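You operate a simulated robot arm through the tools that you are given. There is no shell and no other tool. Be economical: measure what you need, move in short steps, check, and stop when the job is done.

Carry out the task below with a simulated robot arm. There is one attempt and no reset: what you move stays moved.

TASK
Screw the test motor down with the yellow key and test it.
Fine: both screws tight before the power goes on; TEST must show green; key back in its stand; power stays on.
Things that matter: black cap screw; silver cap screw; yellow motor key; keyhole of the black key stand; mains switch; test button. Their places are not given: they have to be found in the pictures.

It is judged by the outcome, as a careful person would: the job done as asked, and still so three seconds after it is handed in. It fails if anything else is knocked over, pushed out of place, dropped, spilled or broken.

THE ROBOT
A 7-joint arm with a two-finger parallel gripper, fixed in place. Base frame: the origin is at the foot of the arm, x ahead of it, y to its left, z up; the work surface is at about z = 0.806. Lengths are in m, angles in rad, forces in N, time in s.
With the tool pointing down near the work surface it reaches from about 0.3 to 0.7 m from the base axis. Its first joint turns from -1.152 to 1.152 rad. Payload 1.57 kg.
Tool frame: the origin (TCP) lies between the finger pads and is the grasp point; the fingertips stand 0.03 m ahead of it; z points along the fingers, y is the line along which they close. The gripper opens to 0.11 m. The fingers are 0.024 m wide and 0.012 m thick; the gripper's body (0.048 by 0.112 m) begins 0.078 m behind the TCP.
Orientation is told as [roll, pitch, yaw] about the base's x, y, z axes, in that order, counted from this pose: with the fingers straight down and closing along the base's y, the tool's x points along the base's -x, its y along +y and its z along -z.

THE INTERFACE
- The arm moves only by the tool jog_arm. Its argument "commands" is a list of rows, each an object (a shift or turn left out is 0, a gripper value left out holds the last) with "slide": the shift along the tool's x, y, z in units of 500 mm (1.0 is 500 mm), a list of three; "rot": the turn, a rotation vector about the tool's x, y, z in units of 180 degrees (1.0 is 180 degrees), a list of three; "grip": the closure in counts, from 0 (fully open) to 255 (shut). In form: [{"slide": [x, y, z], "rot": [ax, ay, az], "grip": grip}, ...]. A call has 1 to 12 rows; each row is the pose to reach, as a shift and turn from the pose commanded when the call began, along the tool's axes at that moment. A call with a number of a shift or a turn outside -1 to 1 is refused whole. A row lasts 0.2 s, in which the tool goes at most 0.05 m and 0.15 rad; a call with a longer step from one row to the next is refused whole, and so is a gripper value outside its range. A pose out of reach is approached as far as the arm can. The call stops where the force on the tool passes 70 N (or 10 N more than at its start, if that is more) or the arm is blocked; 0.2 s more then pass. The fingers move at their own pace (about 0.108 m/s each) and stop on an object; they squeeze with about 29 N. The grip force told is the motor's: it shows also when the fingers shut on nothing. Time passes only in rows, and 0.2 s behind the last, so rows that repeat a pose let the fingers close. It gives the time, the measured TCP pose, the force on the tool (base axes), the opening and the grip force at its end, in the units of the frame above (readings bear some noise), and new pictures: "views" is both (left out), scene, wrist or none.
- Cameras (640 x 400 px; columns grow to the right, rows downward): "scene" is fixed at [0.1611, -0.3858, 1.4044]; the picture's right is [0.83, -0.56, 0.00], its down [-0.31, -0.46, -0.83] and it looks along [0.47, 0.69, -0.55] (base axes); focal length 311 px, centre (320, 200). "wrist" rides on the gripper at [-0.036, 0, -0.08] in the tool frame; the picture's right is [0.00, -1.00, 0.00], its down [0.97, 0.00, -0.24] and it looks along [0.24, 0.00, 0.97] (tool axes); focal length 218 px, centre (320, 200).
- probe_pixels(camera, pixels): for up to 12 pixels [column, row] of the newest picture of that camera ("zoom" is the newest enlarged one), the place [x, y, z] in the base frame of the surface seen there, good to about 0.002 m. No time passes.
- inspect(camera, box): a new picture of the part [left, top, right, bottom] of that camera's present view, enlarged. No time passes.
- job_done(): hands the job in; it is judged then, once.

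Work in short steps. Measure before you move; look again where a grasp or a placing could have gone wrong, and mend it. You have 80 turns and 120 pictures in all, the two below and enlarged ones among them. Open the gripper and draw the arm clear of the work before you hand the job in, unless the task says otherwise; then end with one line.

The tools are called after "Call:" by a JSON object that holds its "method" and its "body". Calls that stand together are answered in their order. jog_arm: Moves the arm, as the interface text tells. Its arguments: {"type":"object","properties":{"commands":{"type":"array","items":{"type":"object","properties":{"slide":{"type":"array","items":{"type":"number"}},"rot":{"type":"array","items":{"type":"number"}},"grip":{"type":"number"}}}},"views":{"type":"string","enum":["both","scene","wrist","none"]}},"required":["commands"]} The other tools are called the same way: probe_pixels (camera, pixels) gives the place of the surface under pixels of a picture; inspect (camera, box) takes an enlarged picture of a part of a camera's view; job_done () hands the job in.

At the start:

```text
time_s: 0.0
tool_pos: [0.4697, 0.0655, 1.2013]
tool_rot: [-0.001, 0.0, -0.001]
wrist_force: [-0.2, 0.2, 0.1]
grip_width: 0.1098
grasp_force: 0.0
```

scene: 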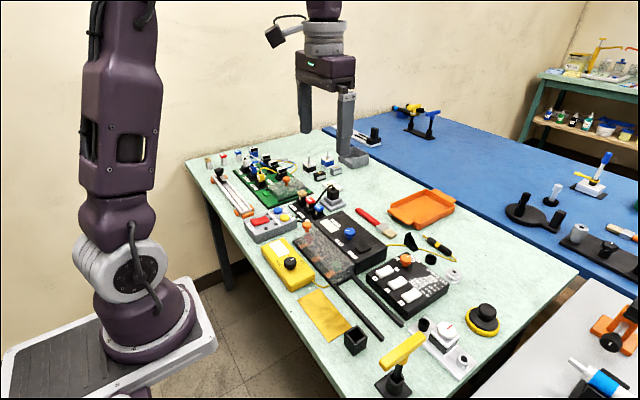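
wrist: 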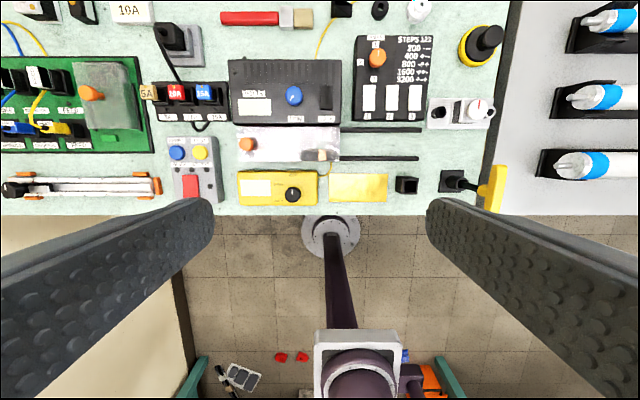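

I'll look closer at the key, motor and panels first.

Call:
{"method": "inspect", "body": {"camera": "scene", "box": [340, 220, 540, 400]}}

Call:
{"method": "inspect", "body": {"camera": "scene", "box": [180, 130, 400, 290]}}

Call:
{"method": "inspect", "body": {"camera": "wrist", "box": [400, 0, 560, 220]}}

```text
2.22 times, centred on (440, 310) of scene
```

zoom: 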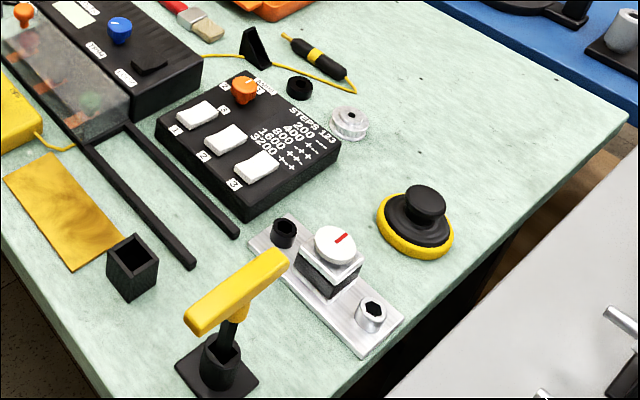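

```text
2.50 times, centred on (290, 210) of scene
```

zoom: 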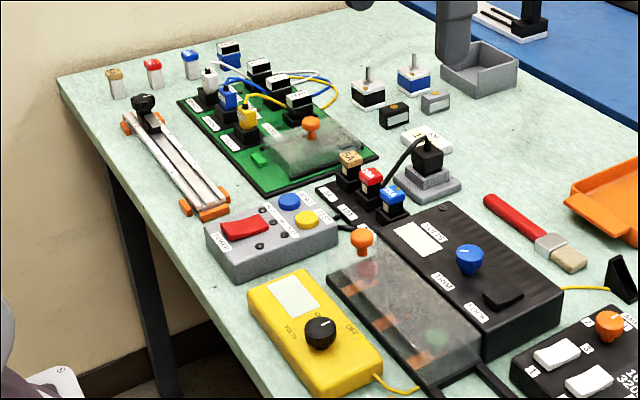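

```text
1.82 times, centred on (480, 110) of wrist
```

zoom: 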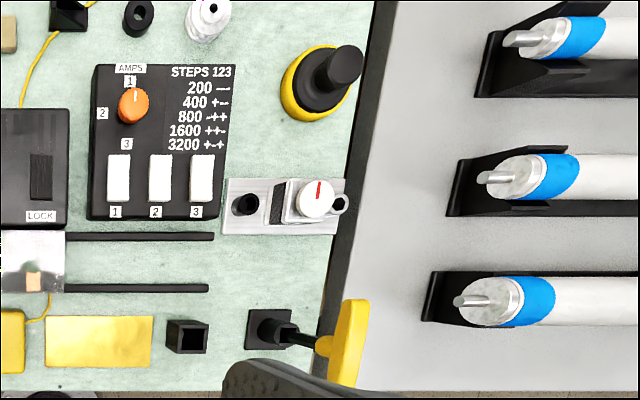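

Zooming into the control boxes for labels, and probing the key.

Call:
{"method": "inspect", "body": {"camera": "scene", "box": [240, 195, 310, 245]}}

Call:
{"method": "inspect", "body": {"camera": "wrist", "box": [140, 50, 350, 215]}}

Call:
{"method": "inspect", "body": {"camera": "scene", "box": [370, 310, 480, 400]}}

Call:
{"method": "probe_pixels", "body": {"camera": "scene", "pixels": [[385, 362], [402, 351], [420, 338], [424, 324], [446, 327], [464, 359], [456, 372], [395, 375], [392, 395], [266, 220], [284, 210], [281, 218]]}}

```text
8.00 times, centred on (275, 220) of scene
```

zoom: 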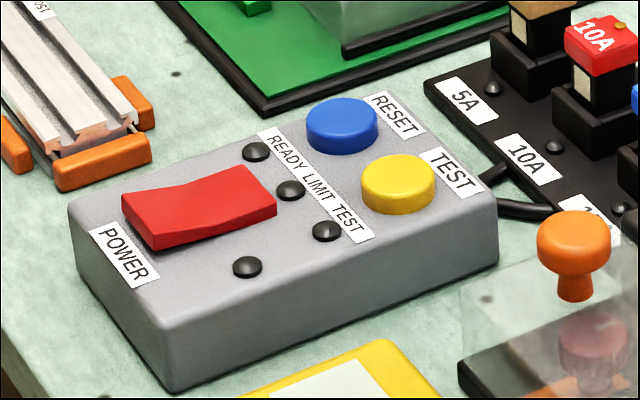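

```text
2.42 times, centred on (245, 132) of wrist
```

zoom: 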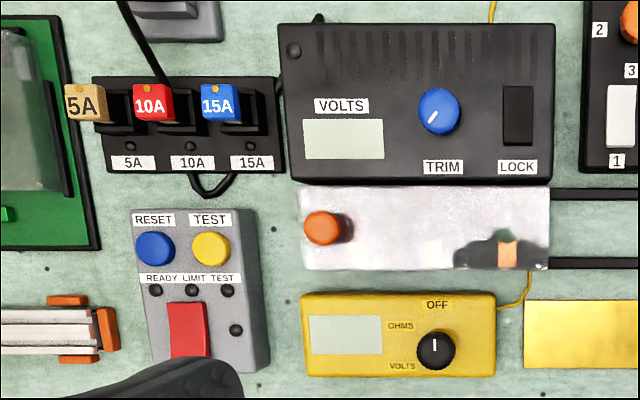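

```text
4.44 times, centred on (425, 355) of scene
```

zoom: 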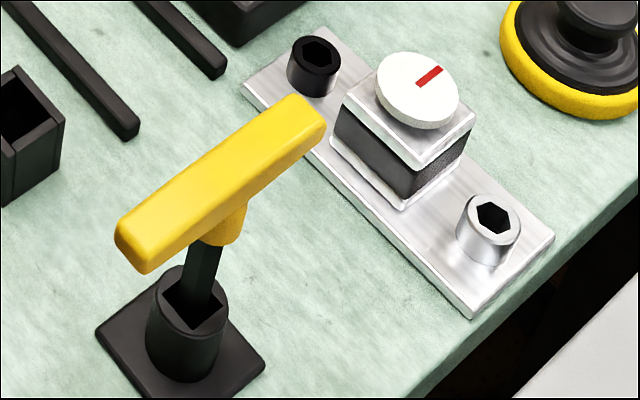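

```text
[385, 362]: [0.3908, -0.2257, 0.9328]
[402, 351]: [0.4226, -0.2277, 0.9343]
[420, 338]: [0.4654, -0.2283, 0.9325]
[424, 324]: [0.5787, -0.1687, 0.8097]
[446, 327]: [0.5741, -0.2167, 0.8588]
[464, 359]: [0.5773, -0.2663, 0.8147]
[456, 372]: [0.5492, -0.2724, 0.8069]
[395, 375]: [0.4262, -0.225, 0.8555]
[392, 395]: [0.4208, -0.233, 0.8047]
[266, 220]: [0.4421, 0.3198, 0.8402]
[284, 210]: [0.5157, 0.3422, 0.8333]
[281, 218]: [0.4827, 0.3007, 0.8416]
```

Key handle runs along x at about (0.428, -0.228), top z≈0.934. I move above it and look.

Call:
{"method": "jog_arm", "body": {"commands": [{"slide": [0.012, -0.084, 0.029]}, {"slide": [0.024, -0.168, 0.058]}, {"slide": [0.036, -0.252, 0.087]}, {"slide": [0.048, -0.336, 0.116]}, {"slide": [0.06, -0.42, 0.145]}, {"slide": [0.072, -0.504, 0.174]}, {"slide": [0.084, -0.587, 0.2]}, {"slide": [0.084, -0.587, 0.2]}]}}

```text
time_s: 1.8
tool_pos: [0.4278, -0.2309, 1.0999]
tool_rot: [0.0, -0.001, 0.0]
wrist_force: [0.0, -0.1, 0.4]
grip_width: 0.1099
grasp_force: 0.1
```

scene: 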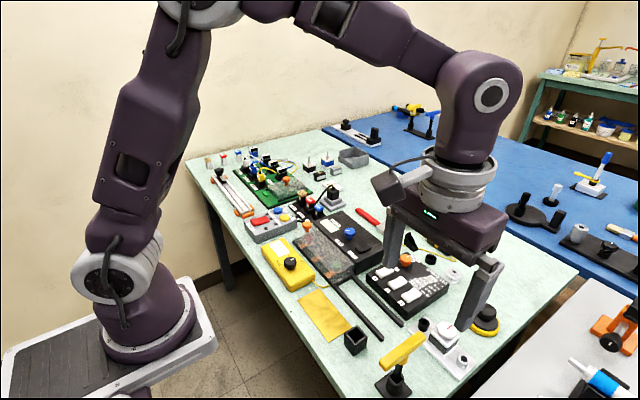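
wrist: 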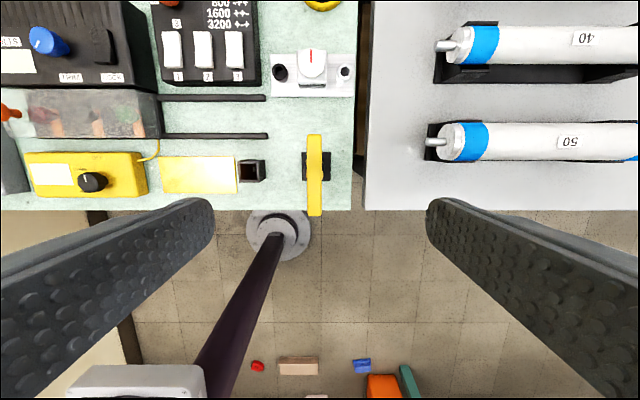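

Call:
{"method": "inspect", "body": {"camera": "wrist", "box": [250, 30, 378, 220]}}

Call:
{"method": "probe_pixels", "body": {"camera": "wrist", "pixels": [[315, 138], [315, 175], [315, 212], [308, 190], [322, 190], [308, 150], [321, 150], [279, 73], [345, 72], [312, 58], [303, 160], [330, 160]]}}

Call:
{"method": "inspect", "body": {"camera": "scene", "box": [370, 310, 480, 400]}}

```text
2.11 times, centred on (314, 125) of wrist
```

zoom: 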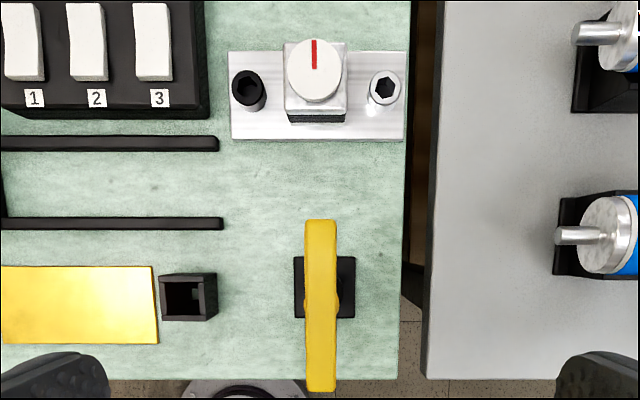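

```text
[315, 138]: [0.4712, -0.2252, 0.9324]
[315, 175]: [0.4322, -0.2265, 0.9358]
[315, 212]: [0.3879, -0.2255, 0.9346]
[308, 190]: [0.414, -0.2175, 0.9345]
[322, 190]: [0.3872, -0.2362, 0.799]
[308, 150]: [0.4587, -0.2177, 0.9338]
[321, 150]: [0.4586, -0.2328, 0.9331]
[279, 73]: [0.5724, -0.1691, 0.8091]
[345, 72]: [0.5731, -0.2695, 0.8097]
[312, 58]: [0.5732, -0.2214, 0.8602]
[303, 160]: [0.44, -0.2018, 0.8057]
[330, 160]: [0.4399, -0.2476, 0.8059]
```

```text
4.44 times, centred on (425, 355) of scene
```

zoom: 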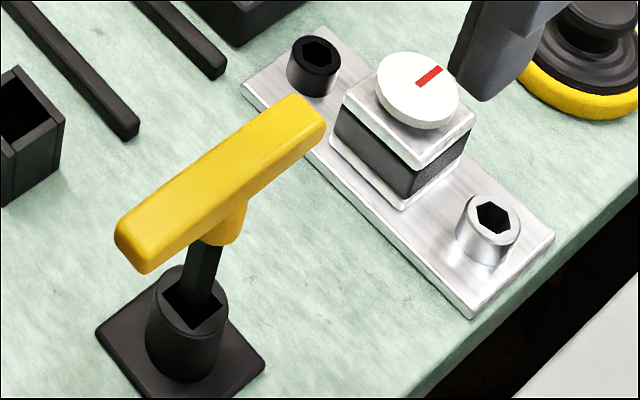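

Before grasping I'll view the screws from above to see hex angles and the head heights.

Call:
{"method": "jog_arm", "body": {"commands": [{"slide": [-0.068, 0.002, 0.04]}, {"slide": [-0.136, 0.005, 0.08]}, {"slide": [-0.204, 0.007, 0.13]}, {"slide": [-0.27, 0.01, 0.18]}, {"slide": [-0.338, 0.012, 0.22]}, {"slide": [-0.338, 0.012, 0.22]}], "views": "wrist"}}

Call:
{"method": "inspect", "body": {"camera": "wrist", "box": [240, 150, 400, 250]}}

```text
time_s: 3.2
tool_pos: [0.5964, -0.2238, 0.9912]
tool_rot: [-0.001, 0.001, 0.001]
wrist_force: [-0.2, -0.2, -0.3]
grip_width: 0.1099
grasp_force: 0.1
```

wrist: 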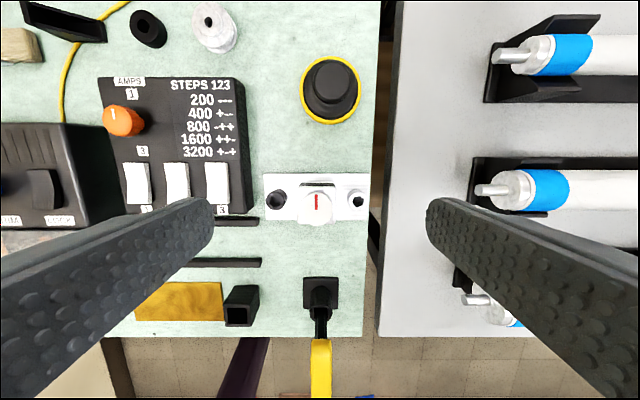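

```text
4.00 times, centred on (320, 200) of wrist
```

zoom: 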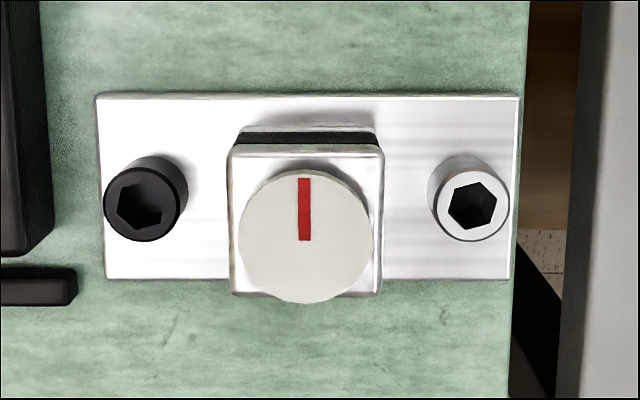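

Call:
{"method": "inspect", "body": {"camera": "wrist", "box": [263, 188, 291, 212]}}

Call:
{"method": "probe_pixels", "body": {"camera": "zoom", "pixels": [[320, 200], [200, 200], [440, 200], [320, 80], [320, 330], [400, 90]]}}

Call:
{"method": "inspect", "body": {"camera": "wrist", "box": [343, 188, 371, 212]}}

Call:
{"method": "inspect", "body": {"camera": "wrist", "box": [295, 270, 345, 345]}}

Call:
{"method": "probe_pixels", "body": {"camera": "wrist", "pixels": [[276, 192], [276, 200], [270, 200], [283, 200], [357, 192], [358, 201], [363, 201], [352, 201], [357, 206], [320, 290], [313, 295], [328, 295]]}}

```text
16.00 times, centred on (277, 200) of wrist
```

zoom: 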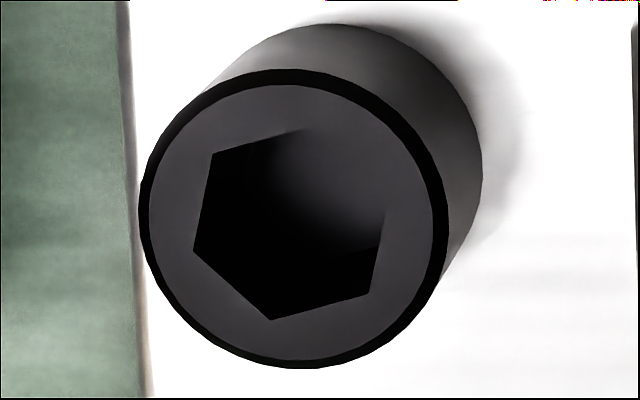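

```text
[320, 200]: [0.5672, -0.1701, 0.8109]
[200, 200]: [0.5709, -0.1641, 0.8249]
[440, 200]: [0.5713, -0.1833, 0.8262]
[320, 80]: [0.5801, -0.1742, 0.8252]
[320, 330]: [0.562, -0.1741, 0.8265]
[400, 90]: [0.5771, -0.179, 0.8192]
```

```text
16.00 times, centred on (357, 200) of wrist
```

zoom: 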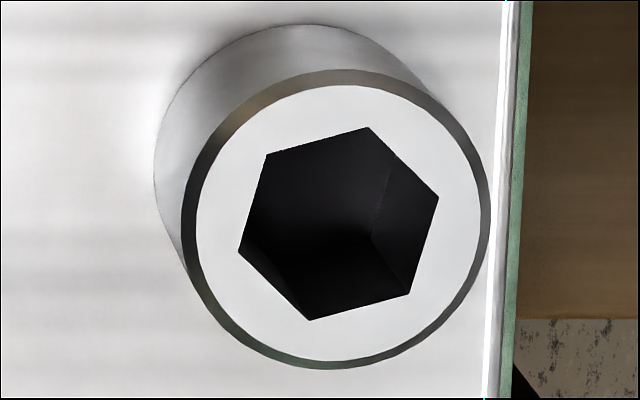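

```text
5.33 times, centred on (320, 308) of wrist
```

zoom: 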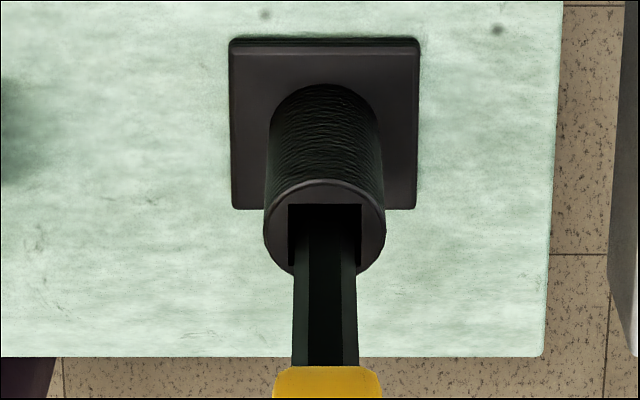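

```text
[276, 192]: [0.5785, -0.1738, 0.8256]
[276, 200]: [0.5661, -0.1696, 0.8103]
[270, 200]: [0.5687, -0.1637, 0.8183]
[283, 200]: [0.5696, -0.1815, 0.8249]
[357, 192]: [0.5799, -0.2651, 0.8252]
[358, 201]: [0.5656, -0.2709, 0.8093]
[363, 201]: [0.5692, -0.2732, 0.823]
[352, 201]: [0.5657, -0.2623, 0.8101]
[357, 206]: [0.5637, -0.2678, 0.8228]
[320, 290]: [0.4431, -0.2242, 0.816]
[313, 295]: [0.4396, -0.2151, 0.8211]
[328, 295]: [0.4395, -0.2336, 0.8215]
```

Hex offsets: black ≈ +18°, silver ≈ +14° (ccw) relative to key's present yaw. Screw centres ≈(0.570,-0.172) and (0.569,-0.268), head top 0.825. Now I go over the key and down to grasp.

Call:
{"method": "jog_arm", "body": {"commands": [{"slide": [0.084, -0.002, 0]}, {"slide": [0.168, -0.004, 0]}, {"slide": [0.252, -0.006, 0]}, {"slide": [0.336, -0.007, 0]}, {"slide": [0.336, -0.007, 0.05]}, {"slide": [0.336, -0.007, 0.098]}, {"slide": [0.336, -0.007, 0.098]}]}}

```text
time_s: 4.8
tool_pos: [0.4283, -0.2263, 0.9424]
tool_rot: [-0.001, 0.0, 0.0]
wrist_force: [-0.9, -0.1, -0.1]
grip_width: 0.1101
grasp_force: 0.0
```

scene: 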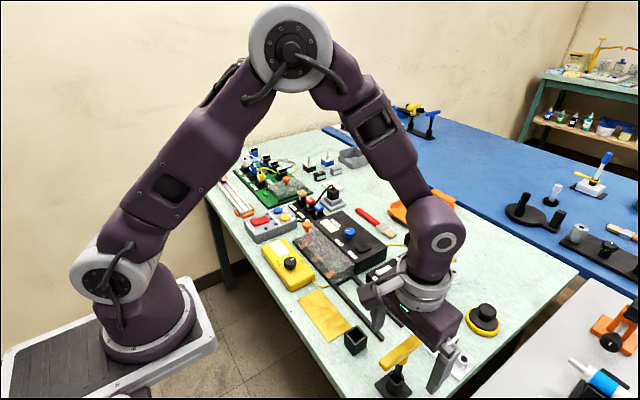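
wrist: 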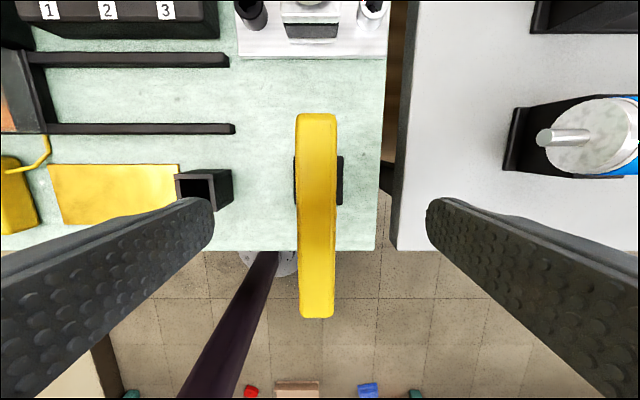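

Handle sits ~1.5 mm toward +y; I centre, go 6 mm lower and close.

Call:
{"method": "jog_arm", "body": {"commands": [{"slide": [0, 0.003, 0.012]}, {"slide": [0, 0.003, 0.012], "grip": 255}, {"slide": [0, 0.003, 0.012], "grip": 255}, {"slide": [0, 0.003, 0.012], "grip": 255}, {"slide": [0, 0.003, 0.012], "grip": 255}]}}

Call:
{"method": "inspect", "body": {"camera": "scene", "box": [370, 310, 480, 400]}}

```text
time_s: 6.0
tool_pos: [0.4271, -0.224, 0.9365]
tool_rot: [0.001, 0.0, 0.001]
wrist_force: [-0.9, -1.6, 0.3]
grip_width: 0.0194
grasp_force: 28.8
```

scene: 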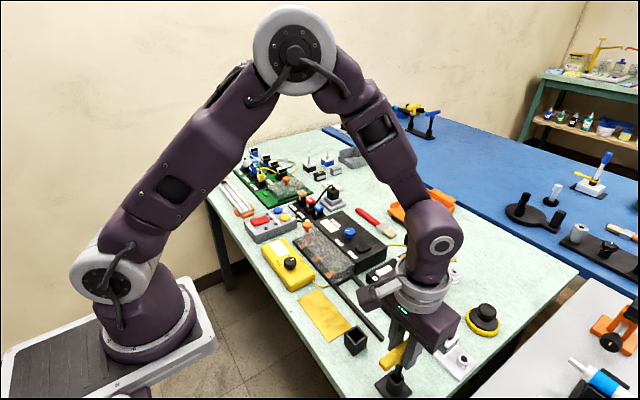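
wrist: 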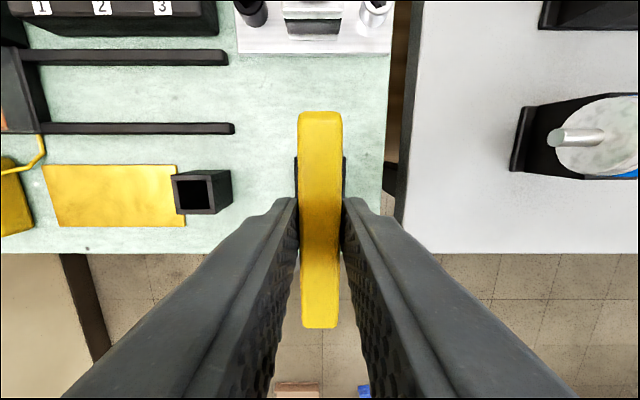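

```text
4.44 times, centred on (425, 355) of scene
```

zoom: 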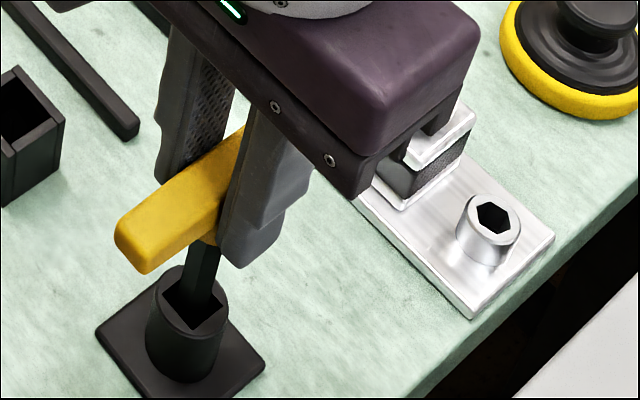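

Gripped (19 mm). Lift straight up 0.08 m and look.

Call:
{"method": "jog_arm", "body": {"commands": [{"slide": [0, 0, -0.04]}, {"slide": [0, 0, -0.08]}, {"slide": [0, 0, -0.12]}, {"slide": [0, 0, -0.16]}, {"slide": [0, 0, -0.16]}], "views": "scene"}}

Call:
{"method": "inspect", "body": {"camera": "scene", "box": [370, 300, 480, 400]}}

```text
time_s: 7.2
tool_pos: [0.4281, -0.2248, 1.0164]
tool_rot: [-0.001, 0.001, 0.0]
wrist_force: [0.4, 0.6, -1.0]
grip_width: 0.0195
grasp_force: 28.9
```

scene: 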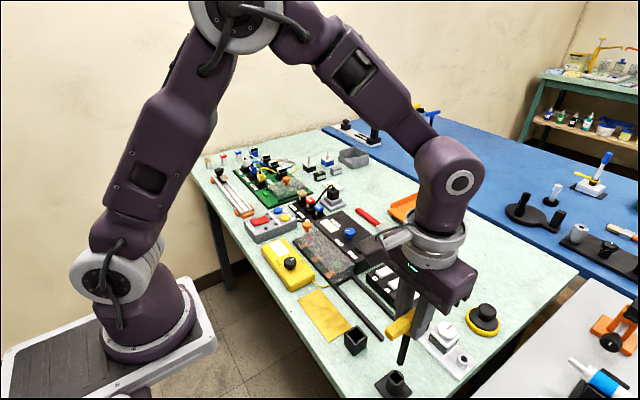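

```text
4.00 times, centred on (425, 350) of scene
```

zoom: 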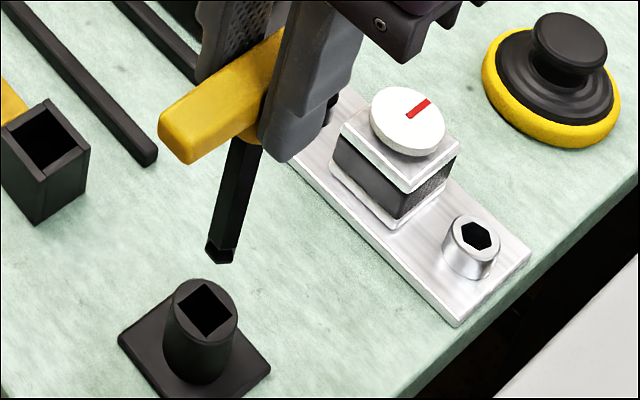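

Probing the shaft tip and stand hole.

Call:
{"method": "probe_pixels", "body": {"camera": "zoom", "pixels": [[212, 245], [222, 255], [231, 250], [240, 160], [205, 312], [190, 312], [220, 285], [235, 320], [172, 305], [206, 340], [165, 140], [185, 120]]}}

Call:
{"method": "inspect", "body": {"camera": "scene", "box": [400, 330, 440, 370]}}

```text
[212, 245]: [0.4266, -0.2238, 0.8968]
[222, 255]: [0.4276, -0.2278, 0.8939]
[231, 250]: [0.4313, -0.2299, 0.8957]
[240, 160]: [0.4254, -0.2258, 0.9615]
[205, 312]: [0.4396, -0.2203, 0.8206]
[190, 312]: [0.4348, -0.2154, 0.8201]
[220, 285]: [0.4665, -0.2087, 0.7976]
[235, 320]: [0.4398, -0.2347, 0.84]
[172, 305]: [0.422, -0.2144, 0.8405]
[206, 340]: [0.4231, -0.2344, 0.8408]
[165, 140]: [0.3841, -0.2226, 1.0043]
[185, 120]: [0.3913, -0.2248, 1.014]
```

```text
10.00 times, centred on (420, 350) of scene
```

zoom: 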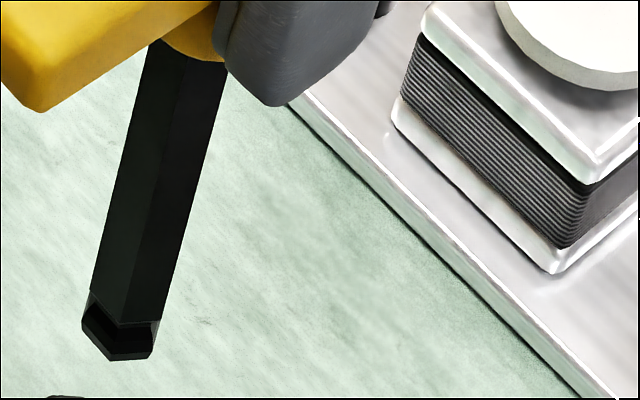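

Tip is ≈0.124 below TCP. Move above the black screw, turned 18.5° ccw, tip about 25 mm above the head.

Call:
{"method": "jog_arm", "body": {"commands": [{"slide": [-0.07, 0.026, 0], "rot": [0, 0, -0.026]}, {"slide": [-0.14, 0.052, 0], "rot": [0, 0, -0.052]}, {"slide": [-0.21, 0.078, 0], "rot": [0, 0, -0.078]}, {"slide": [-0.281, 0.1046, 0], "rot": [0, 0, -0.103]}, {"slide": [-0.281, 0.1046, 0.08], "rot": [0, 0, -0.103]}, {"slide": [-0.281, 0.1046, 0.08], "rot": [0, 0, -0.103]}]}}

Call:
{"method": "inspect", "body": {"camera": "scene", "box": [390, 290, 470, 350]}}

Call:
{"method": "inspect", "body": {"camera": "wrist", "box": [240, 100, 400, 250]}}

```text
time_s: 8.6
tool_pos: [0.5705, -0.1715, 0.9766]
tool_rot: [0.0, 0.001, 0.325]
wrist_force: [-0.4, 0.9, -1.8]
grip_width: 0.0193
grasp_force: 29.5
```

scene: 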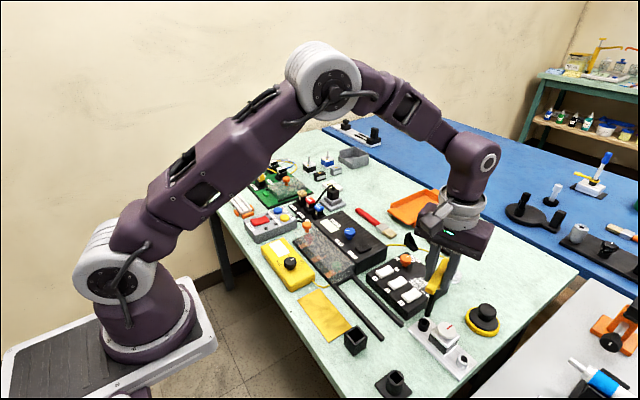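
wrist: 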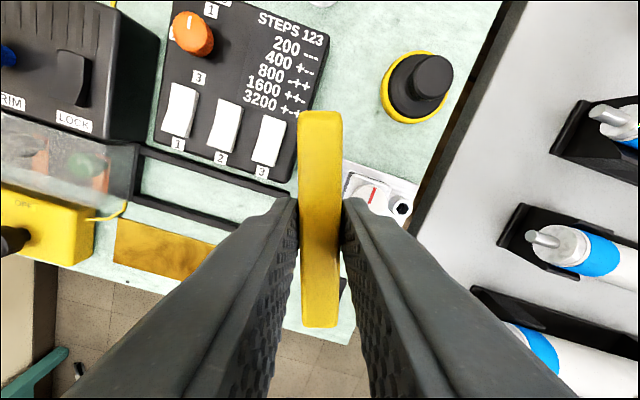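

```text
6.67 times, centred on (430, 320) of scene
```

zoom: 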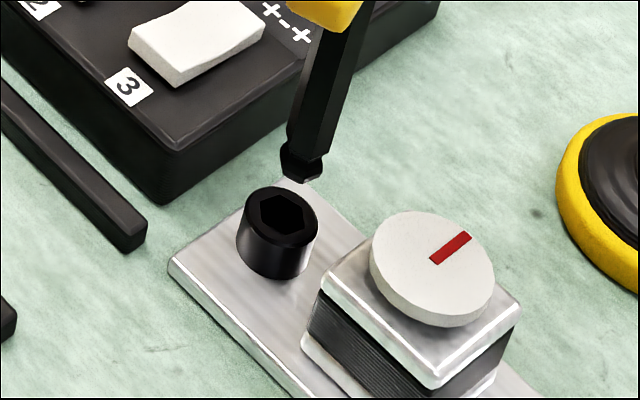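

```text
2.67 times, centred on (320, 175) of wrist
```

zoom: 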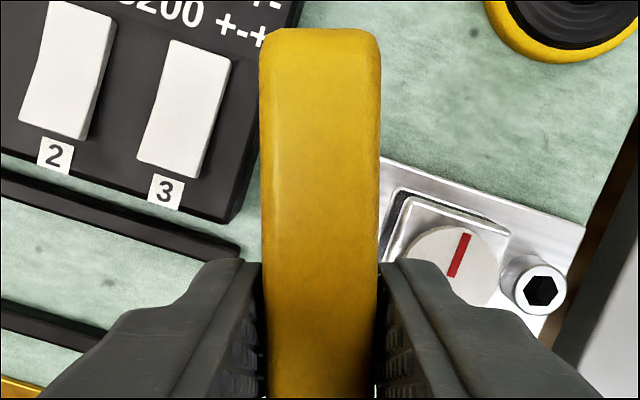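

I estimate tip vs. screw offset of a few mm; a tighter zoom with probes will quantify it.

Call:
{"method": "inspect", "body": {"camera": "scene", "box": [412, 304, 444, 334]}}

Call:
{"method": "probe_pixels", "body": {"camera": "scene", "pixels": [[427, 315], [425.2, 313.5], [429.5, 314], [429, 305], [426.5, 305], [418.7, 322], [429.6, 323], [424.3, 318.2], [424, 327.5], [424.2, 322]]}}

```text
13.33 times, centred on (428, 319) of scene
```

zoom: 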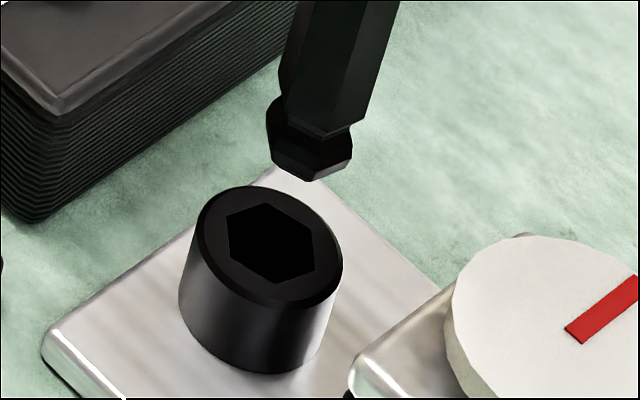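

```text
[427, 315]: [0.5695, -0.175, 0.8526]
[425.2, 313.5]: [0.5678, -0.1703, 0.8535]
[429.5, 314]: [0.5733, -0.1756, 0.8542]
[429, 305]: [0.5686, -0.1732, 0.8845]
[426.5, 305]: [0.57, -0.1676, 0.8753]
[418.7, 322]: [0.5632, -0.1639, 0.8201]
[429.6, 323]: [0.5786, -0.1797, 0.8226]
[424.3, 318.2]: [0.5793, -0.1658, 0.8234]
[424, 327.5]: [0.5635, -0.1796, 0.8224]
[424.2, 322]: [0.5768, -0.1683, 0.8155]
```

Shaft axis is about 2.4 mm too far right in the scene image. I correct by (-1.4, +2.1) mm and lower 16 mm.

Call:
{"method": "jog_arm", "body": {"commands": [{"slide": [0.0013, 0.0049, 0]}, {"slide": [0.0013, 0.0049, 0.016]}, {"slide": [0.0013, 0.0049, 0.032]}, {"slide": [0.0013, 0.0049, 0.032]}], "views": "none"}}

Call:
{"method": "inspect", "body": {"camera": "scene", "box": [412, 304, 444, 334]}}

```text
time_s: 9.6
tool_pos: [0.5689, -0.1718, 0.9611]
tool_rot: [0.0, -0.001, 0.324]
wrist_force: [-0.1, 0.0, -0.9]
grip_width: 0.0194
grasp_force: 29.3
```

```text
13.33 times, centred on (428, 319) of scene
```

zoom: 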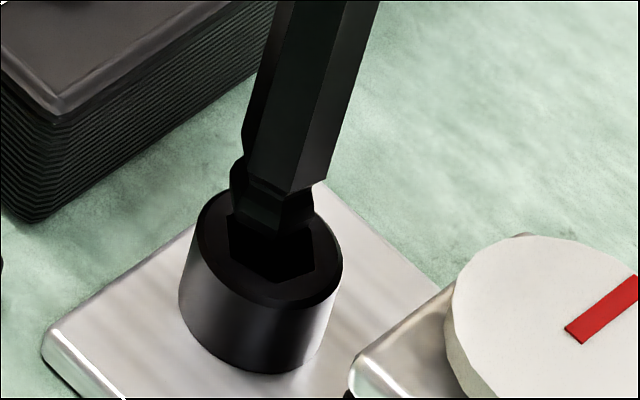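

Nicely over the socket. Lower 12 mm in small steps and check force.

Call:
{"method": "jog_arm", "body": {"commands": [{"slide": [-0.0008, -0.0008, 0.006]}, {"slide": [-0.0008, -0.0008, 0.012]}, {"slide": [-0.0008, -0.0008, 0.018]}, {"slide": [-0.0008, -0.0008, 0.024]}, {"slide": [-0.0008, -0.0008, 0.024]}], "views": "none"}}

Call:
{"method": "inspect", "body": {"camera": "scene", "box": [412, 304, 444, 334]}}

```text
time_s: 10.8
tool_pos: [0.5695, -0.1693, 0.9484]
tool_rot: [0.0, 0.002, 0.322]
wrist_force: [-4.9, -4.7, -0.2]
grip_width: 0.0196
grasp_force: 28.9
```

```text
13.33 times, centred on (428, 319) of scene
```

zoom: 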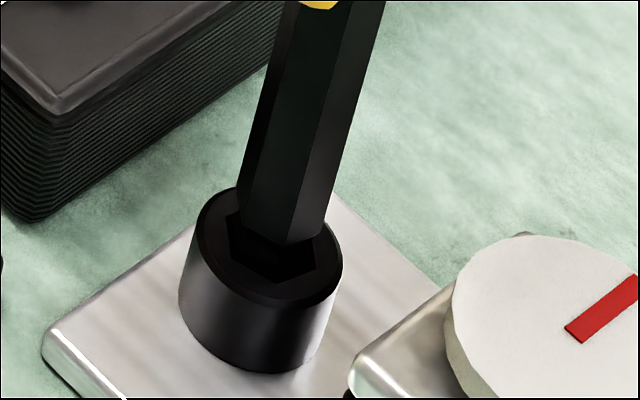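

The tip is in; lateral force suggests easing (-1,-1) mm. Ease and continue down 8 mm.

Call:
{"method": "jog_arm", "body": {"commands": [{"slide": [0.0025, -0.0012, 0.0]}, {"slide": [0.0025, -0.0012, 0.006]}, {"slide": [0.0025, -0.0012, 0.011]}, {"slide": [0.0025, -0.0012, 0.016]}, {"slide": [0.0025, -0.0012, 0.016]}], "views": "none"}}

Call:
{"method": "inspect", "body": {"camera": "scene", "box": [412, 304, 444, 334]}}

```text
time_s: 12.0
tool_pos: [0.5682, -0.1712, 0.94]
tool_rot: [0.001, 0.001, 0.323]
wrist_force: [-0.1, 0.3, 2.9]
grip_width: 0.0192
grasp_force: 29.3
```

```text
13.33 times, centred on (428, 319) of scene
```

zoom: 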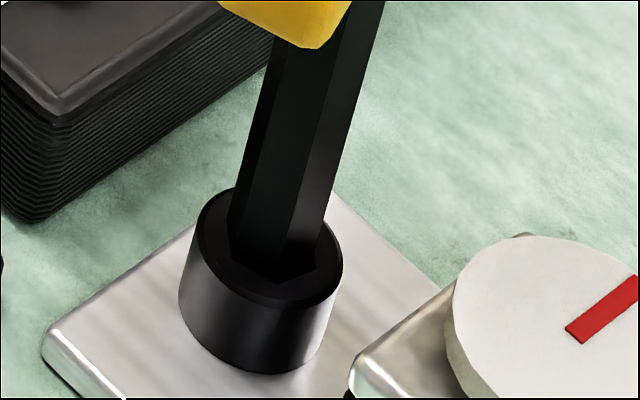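

Seated: 2.9 N axial, no lateral force. Turn clockwise ~0.7 rad and watch the force.

Call:
{"method": "jog_arm", "body": {"commands": [{"rot": [0, 0, 0.04]}, {"rot": [0, 0, 0.08]}, {"rot": [0, 0, 0.12]}, {"rot": [0, 0, 0.16]}, {"rot": [0, 0, 0.2]}, {"rot": [0, 0, 0.22]}, {"rot": [0, 0, 0.22]}], "views": "scene"}}

Call:
{"method": "inspect", "body": {"camera": "scene", "box": [412, 284, 464, 334]}}

```text
time_s: 13.6
tool_pos: [0.5681, -0.1717, 0.9386]
tool_rot: [0.001, 0.001, -0.368]
wrist_force: [8.1, -3.0, -6.6]
grip_width: 0.019
grasp_force: 28.7
```

scene: 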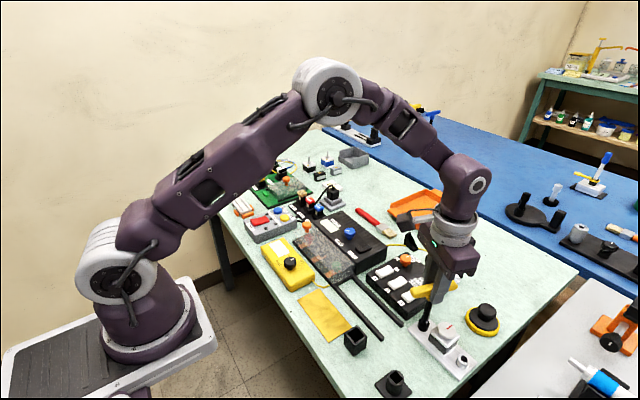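

```text
8.00 times, centred on (438, 309) of scene
```

zoom: 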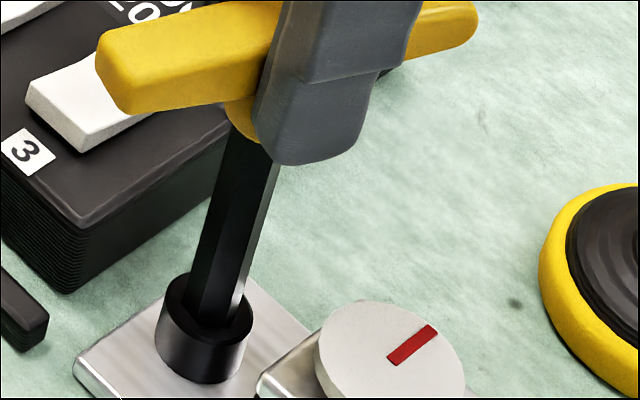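

Turned 0.69 rad freely; slight lateral load (+8 N x) and screw sinking. Ease +1.5 mm x, 1 mm down, and continue 0.7 rad.

Call:
{"method": "jog_arm", "body": {"commands": [{"slide": [-0.0032, 0, 0.002]}, {"slide": [-0.0032, 0, 0.002], "rot": [0, 0, 0.04]}, {"slide": [-0.0032, 0, 0.002], "rot": [0, 0, 0.08]}, {"slide": [-0.0032, 0, 0.002], "rot": [0, 0, 0.12]}, {"slide": [-0.0032, 0, 0.002], "rot": [0, 0, 0.16]}, {"slide": [-0.0032, 0, 0.002], "rot": [0, 0, 0.2]}, {"slide": [-0.0032, 0, 0.002], "rot": [0, 0, 0.22]}, {"slide": [-0.0032, 0, 0.002], "rot": [0, 0, 0.22]}], "views": "wrist"}}

Call:
{"method": "inspect", "body": {"camera": "scene", "box": [412, 284, 464, 334]}}

```text
time_s: 15.4
tool_pos: [0.5707, -0.1724, 0.9393]
tool_rot: [0.0, -0.003, -1.06]
wrist_force: [1.7, -0.8, 7.1]
grip_width: 0.0207
grasp_force: 29.4
```

wrist: 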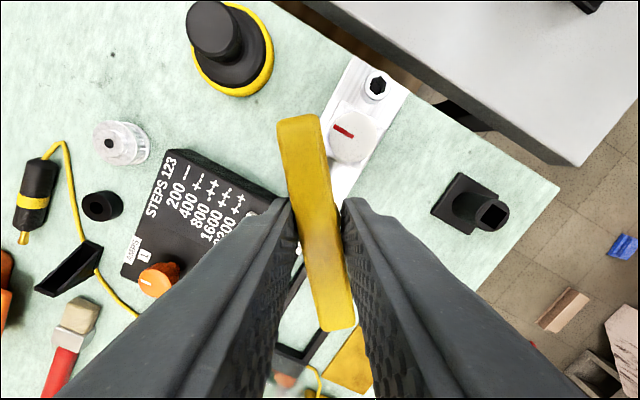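

```text
8.00 times, centred on (438, 309) of scene
```

zoom: 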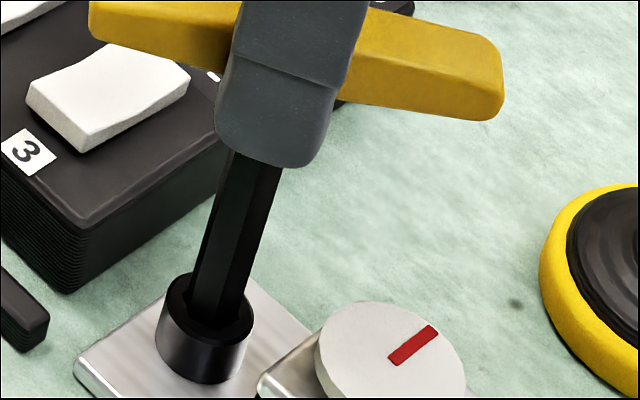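

The handle now lags the fingers by ~11°, so the screw resists. I'll twist another 0.2 rad to see whether the handle moves at all.

Call:
{"method": "jog_arm", "body": {"commands": [{"rot": [0, 0, 0.03]}, {"rot": [0, 0, 0.06]}, {"rot": [0, 0, 0.06]}, {"rot": [0, 0, 0.06]}], "views": "wrist"}}

Call:
{"method": "inspect", "body": {"camera": "scene", "box": [412, 284, 464, 334]}}

```text
time_s: 16.4
tool_pos: [0.569, -0.1712, 0.9388]
tool_rot: [0.0, 0.0, -1.248]
wrist_force: [1.8, 2.3, 6.0]
grip_width: 0.024
grasp_force: 29.1
```

wrist: 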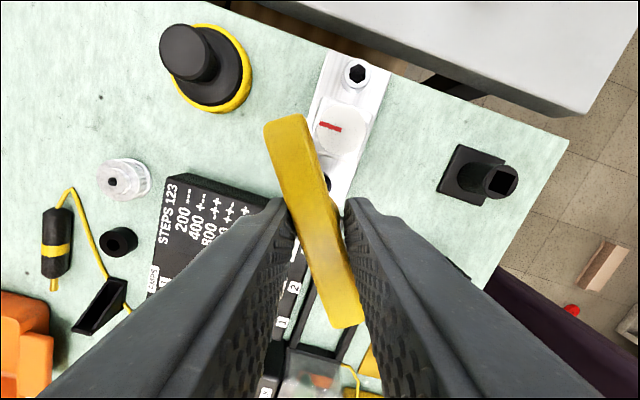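

```text
8.00 times, centred on (438, 309) of scene
```

zoom: 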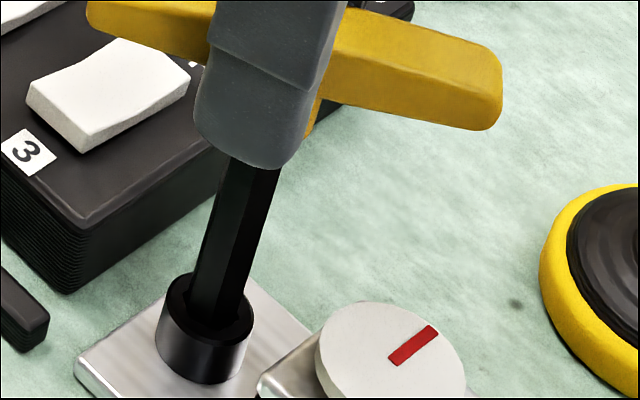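

Handle moved only ~5° for 11° of twist. Regrip square to the handle and continue turning to find the hard stop.

Call:
{"method": "jog_arm", "body": {"commands": [{"grip": 120}, {"grip": 120}, {"rot": [0, 0, -0.045], "grip": 120}, {"rot": [0, 0, -0.09], "grip": 120}, {"rot": [0, 0, -0.09], "grip": 255}, {"rot": [0, 0, -0.09], "grip": 255}, {"rot": [0, 0, -0.09], "grip": 255}, {"rot": [0, 0, -0.09], "grip": 255}], "views": "wrist"}}

```text
time_s: 18.2
tool_pos: [0.569, -0.1715, 0.9404]
tool_rot: [0.0, 0.001, -0.962]
wrist_force: [0.9, 1.6, 0.3]
grip_width: 0.0204
grasp_force: 29.2
```

wrist: 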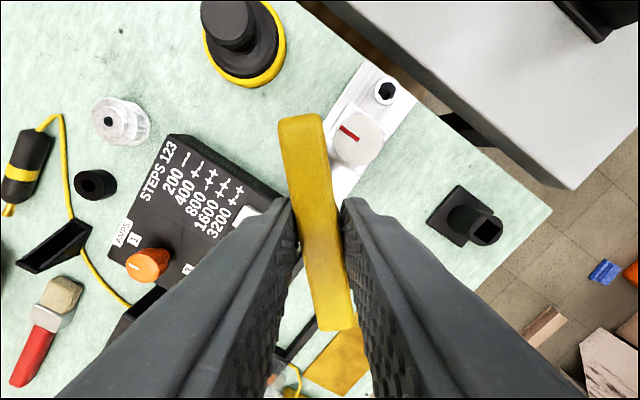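

Call:
{"method": "jog_arm", "body": {"commands": [{"grip": 120}, {"rot": [0, 0, -0.03], "grip": 120}, {"rot": [0, 0, -0.055], "grip": 120}, {"rot": [0, 0, -0.055], "grip": 120}, {"rot": [0, 0, -0.055], "grip": 255}, {"rot": [0, 0, -0.055], "grip": 255}, {"rot": [0, 0, -0.055], "grip": 255}, {"rot": [0, 0, -0.055], "grip": 255}], "views": "wrist"}}

```text
time_s: 20.0
tool_pos: [0.5696, -0.1724, 0.9391]
tool_rot: [0.0, 0.0, -0.791]
wrist_force: [1.6, 1.8, 0.6]
grip_width: 0.0193
grasp_force: 29.1
```

wrist: 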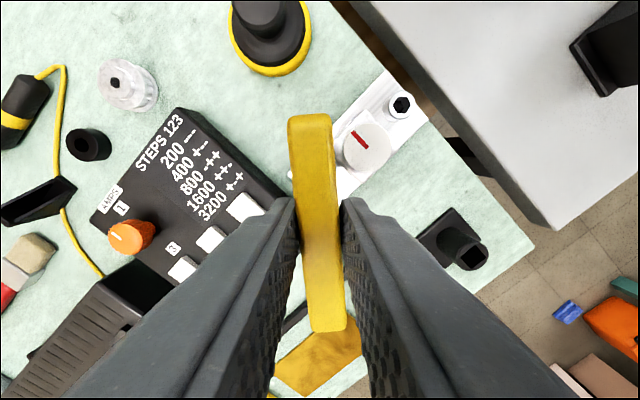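

Call:
{"method": "jog_arm", "body": {"commands": [{"rot": [0, 0, 0.03]}, {"rot": [0, 0, 0.06]}, {"rot": [0, 0, 0.09]}, {"rot": [0, 0, 0.12]}, {"rot": [0, 0, 0.12]}], "views": "wrist"}}

Call:
{"method": "inspect", "body": {"camera": "scene", "box": [412, 284, 464, 334]}}

```text
time_s: 21.2
tool_pos: [0.5688, -0.1716, 0.9386]
tool_rot: [0.0, 0.001, -1.169]
wrist_force: [1.7, 1.4, -4.6]
grip_width: 0.0228
grasp_force: 28.6
```

wrist: 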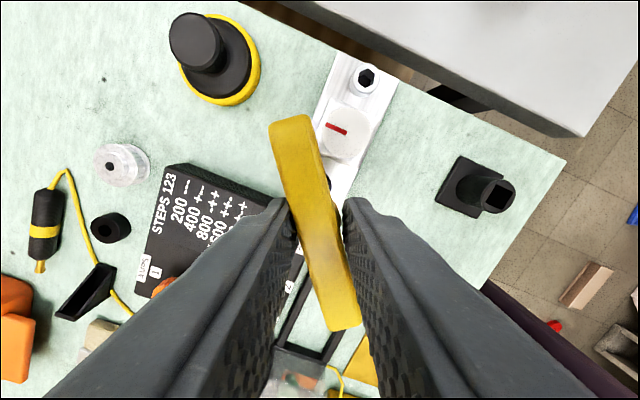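

```text
8.00 times, centred on (438, 309) of scene
```

zoom: 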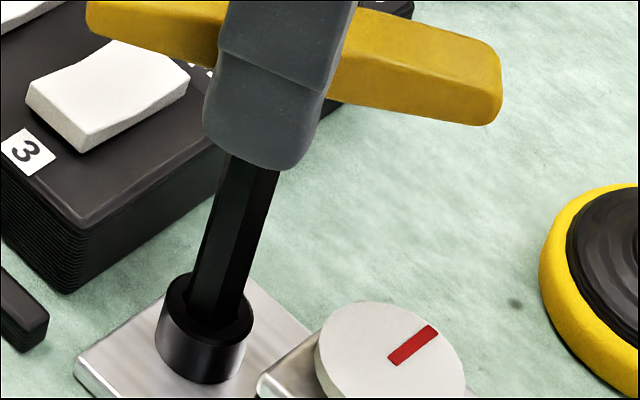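

Handle again stops at the same angle (~-0.9 rad) under slipping torque: black screw is tight. Now open, realign to the slack handle, regrip.

Call:
{"method": "jog_arm", "body": {"commands": [{"grip": 120}, {"grip": 120}, {"rot": [0, 0, -0.04], "grip": 120}, {"rot": [0, 0, -0.08], "grip": 120}, {"rot": [0, 0, -0.12], "grip": 120}, {"rot": [0, 0, -0.12], "grip": 120}], "views": "wrist"}}

```text
time_s: 22.6
tool_pos: [0.5685, -0.1714, 0.9394]
tool_rot: [0.0, 0.001, -0.792]
wrist_force: [0.8, 0.0, 0.1]
grip_width: 0.0583
grasp_force: 0.0
```

wrist: 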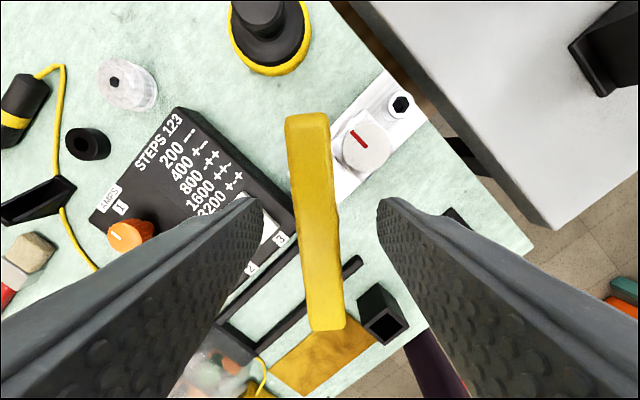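

Handle rests at ≈-0.70 rad. Align 5° more, grip, and raise 50 mm.

Call:
{"method": "jog_arm", "body": {"commands": [{"rot": [0, 0, -0.029], "grip": 120}, {"rot": [0, 0, -0.029], "grip": 255}, {"rot": [0, 0, -0.029], "grip": 255}, {"rot": [0, 0, -0.029], "grip": 255}, {"rot": [0, 0, -0.029], "slide": [0, 0, -0.02]}, {"rot": [0, 0, -0.029], "slide": [0, 0, -0.04]}, {"rot": [0, 0, -0.029], "slide": [0, 0, -0.07]}, {"rot": [0, 0, -0.029], "slide": [0, 0, -0.1]}, {"rot": [0, 0, -0.029], "slide": [0, 0, -0.1]}]}}

Call:
{"method": "inspect", "body": {"camera": "scene", "box": [400, 280, 480, 340]}}

```text
time_s: 24.6
tool_pos: [0.5693, -0.1727, 0.9885]
tool_rot: [0.0, 0.001, -0.7]
wrist_force: [0.3, -0.2, -0.8]
grip_width: 0.0195
grasp_force: 29.3
```

scene: 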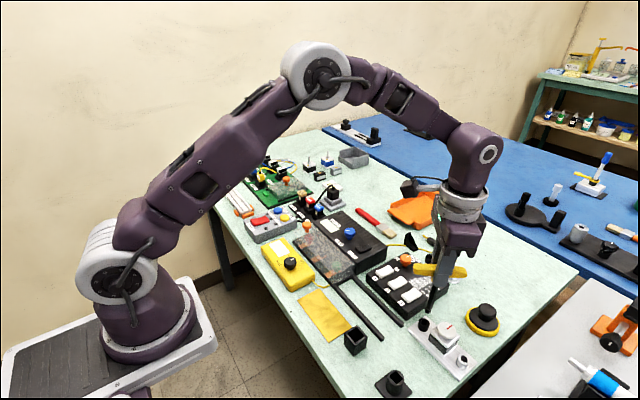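
wrist: 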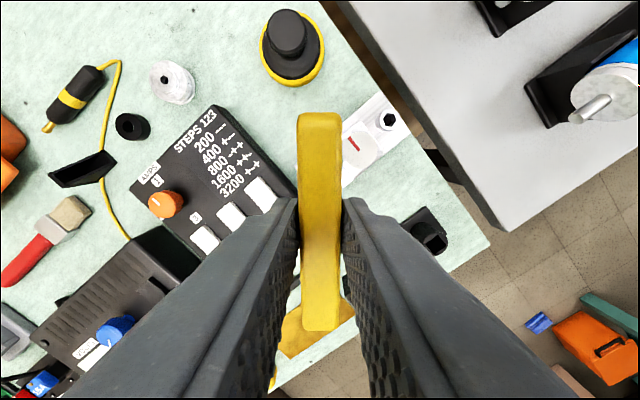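

```text
6.67 times, centred on (440, 310) of scene
```

zoom: 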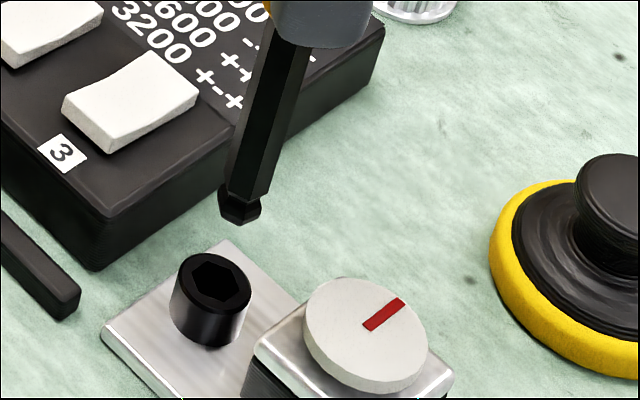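

Check the black screw's head after tightening.

Call:
{"method": "inspect", "body": {"camera": "scene", "box": [412, 304, 444, 334]}}

Call:
{"method": "probe_pixels", "body": {"camera": "zoom", "pixels": [[205, 230], [330, 255], [265, 200], [265, 295], [270, 240]]}}

```text
13.33 times, centred on (428, 319) of scene
```

zoom: 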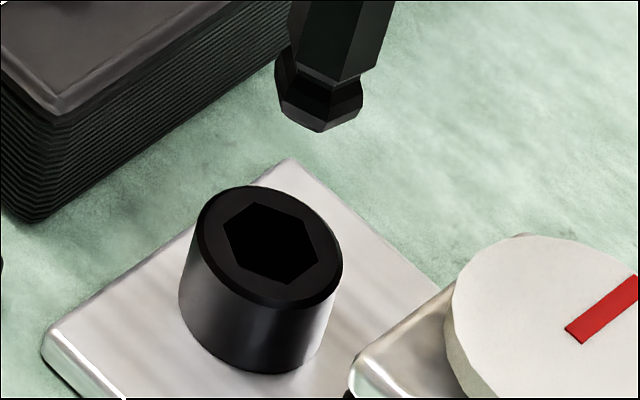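

```text
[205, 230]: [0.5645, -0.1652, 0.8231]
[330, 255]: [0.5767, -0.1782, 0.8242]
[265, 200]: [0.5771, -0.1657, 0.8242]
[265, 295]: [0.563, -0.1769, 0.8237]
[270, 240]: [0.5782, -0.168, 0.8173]
```

Screw rotated and head intact. Raise 35 mm, move to the silver screw, turning ccw to yaw +0.25.

Call:
{"method": "jog_arm", "body": {"commands": [{"slide": [0, 0, -0.07]}, {"slide": [-0.03, -0.0367, -0.07], "rot": [0, 0, -0.043]}, {"slide": [-0.06, -0.0733, -0.07], "rot": [0, 0, -0.086]}, {"slide": [-0.09, -0.11, -0.07], "rot": [0, 0, -0.13]}, {"slide": [-0.1187, -0.1466, -0.07], "rot": [0, 0, -0.173]}, {"slide": [-0.1187, -0.1466, -0.07], "rot": [0, 0, -0.217]}, {"slide": [-0.1187, -0.1466, -0.07], "rot": [0, 0, -0.26]}, {"slide": [-0.1187, -0.1466, -0.07], "rot": [0, 0, -0.303]}, {"slide": [-0.1187, -0.1466, 0.01], "rot": [0, 0, -0.303]}, {"slide": [-0.1187, -0.1466, 0.01], "rot": [0, 0, -0.303]}], "views": "scene"}}

Call:
{"method": "inspect", "body": {"camera": "scene", "box": [446, 336, 478, 366]}}

```text
time_s: 26.8
tool_pos: [0.5684, -0.2663, 0.9835]
tool_rot: [0.001, 0.0, 0.253]
wrist_force: [-0.7, 0.2, -1.1]
grip_width: 0.0191
grasp_force: 29.0
```

scene: 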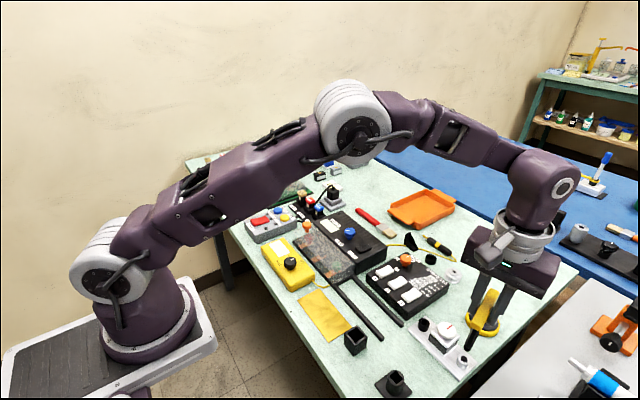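

```text
13.33 times, centred on (462, 351) of scene
```

zoom: 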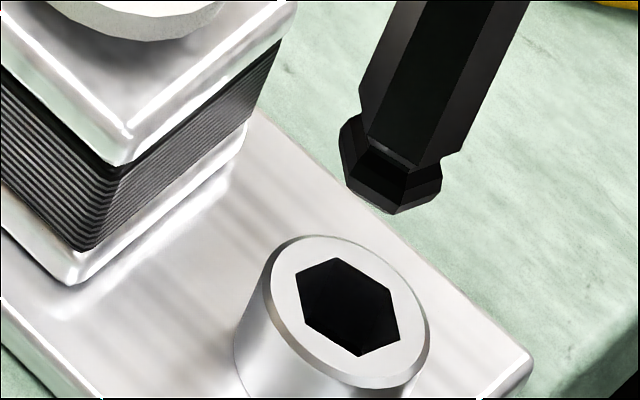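

Projected drop is within ~1 mm of the hex centre. Correct -1 mm y and lower in small steps.

Call:
{"method": "jog_arm", "body": {"commands": [{"slide": [0, -0.002, 0.02]}, {"slide": [0, -0.002, 0.04]}, {"slide": [0, -0.002, 0.052]}, {"slide": [0, -0.002, 0.06]}, {"slide": [0, -0.002, 0.066]}, {"slide": [0, -0.002, 0.072]}, {"slide": [0, -0.002, 0.072]}], "views": "none"}}

Call:
{"method": "inspect", "body": {"camera": "scene", "box": [446, 336, 478, 366]}}

```text
time_s: 28.4
tool_pos: [0.5685, -0.2681, 0.9484]
tool_rot: [0.001, -0.003, 0.253]
wrist_force: [5.4, -0.9, 0.2]
grip_width: 0.0192
grasp_force: 29.1
```

```text
13.33 times, centred on (462, 351) of scene
```

zoom: 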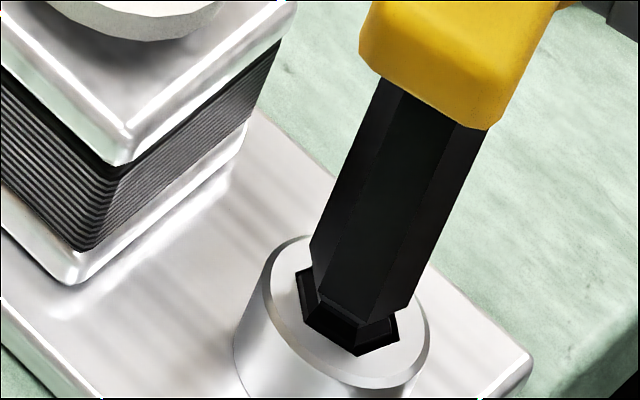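

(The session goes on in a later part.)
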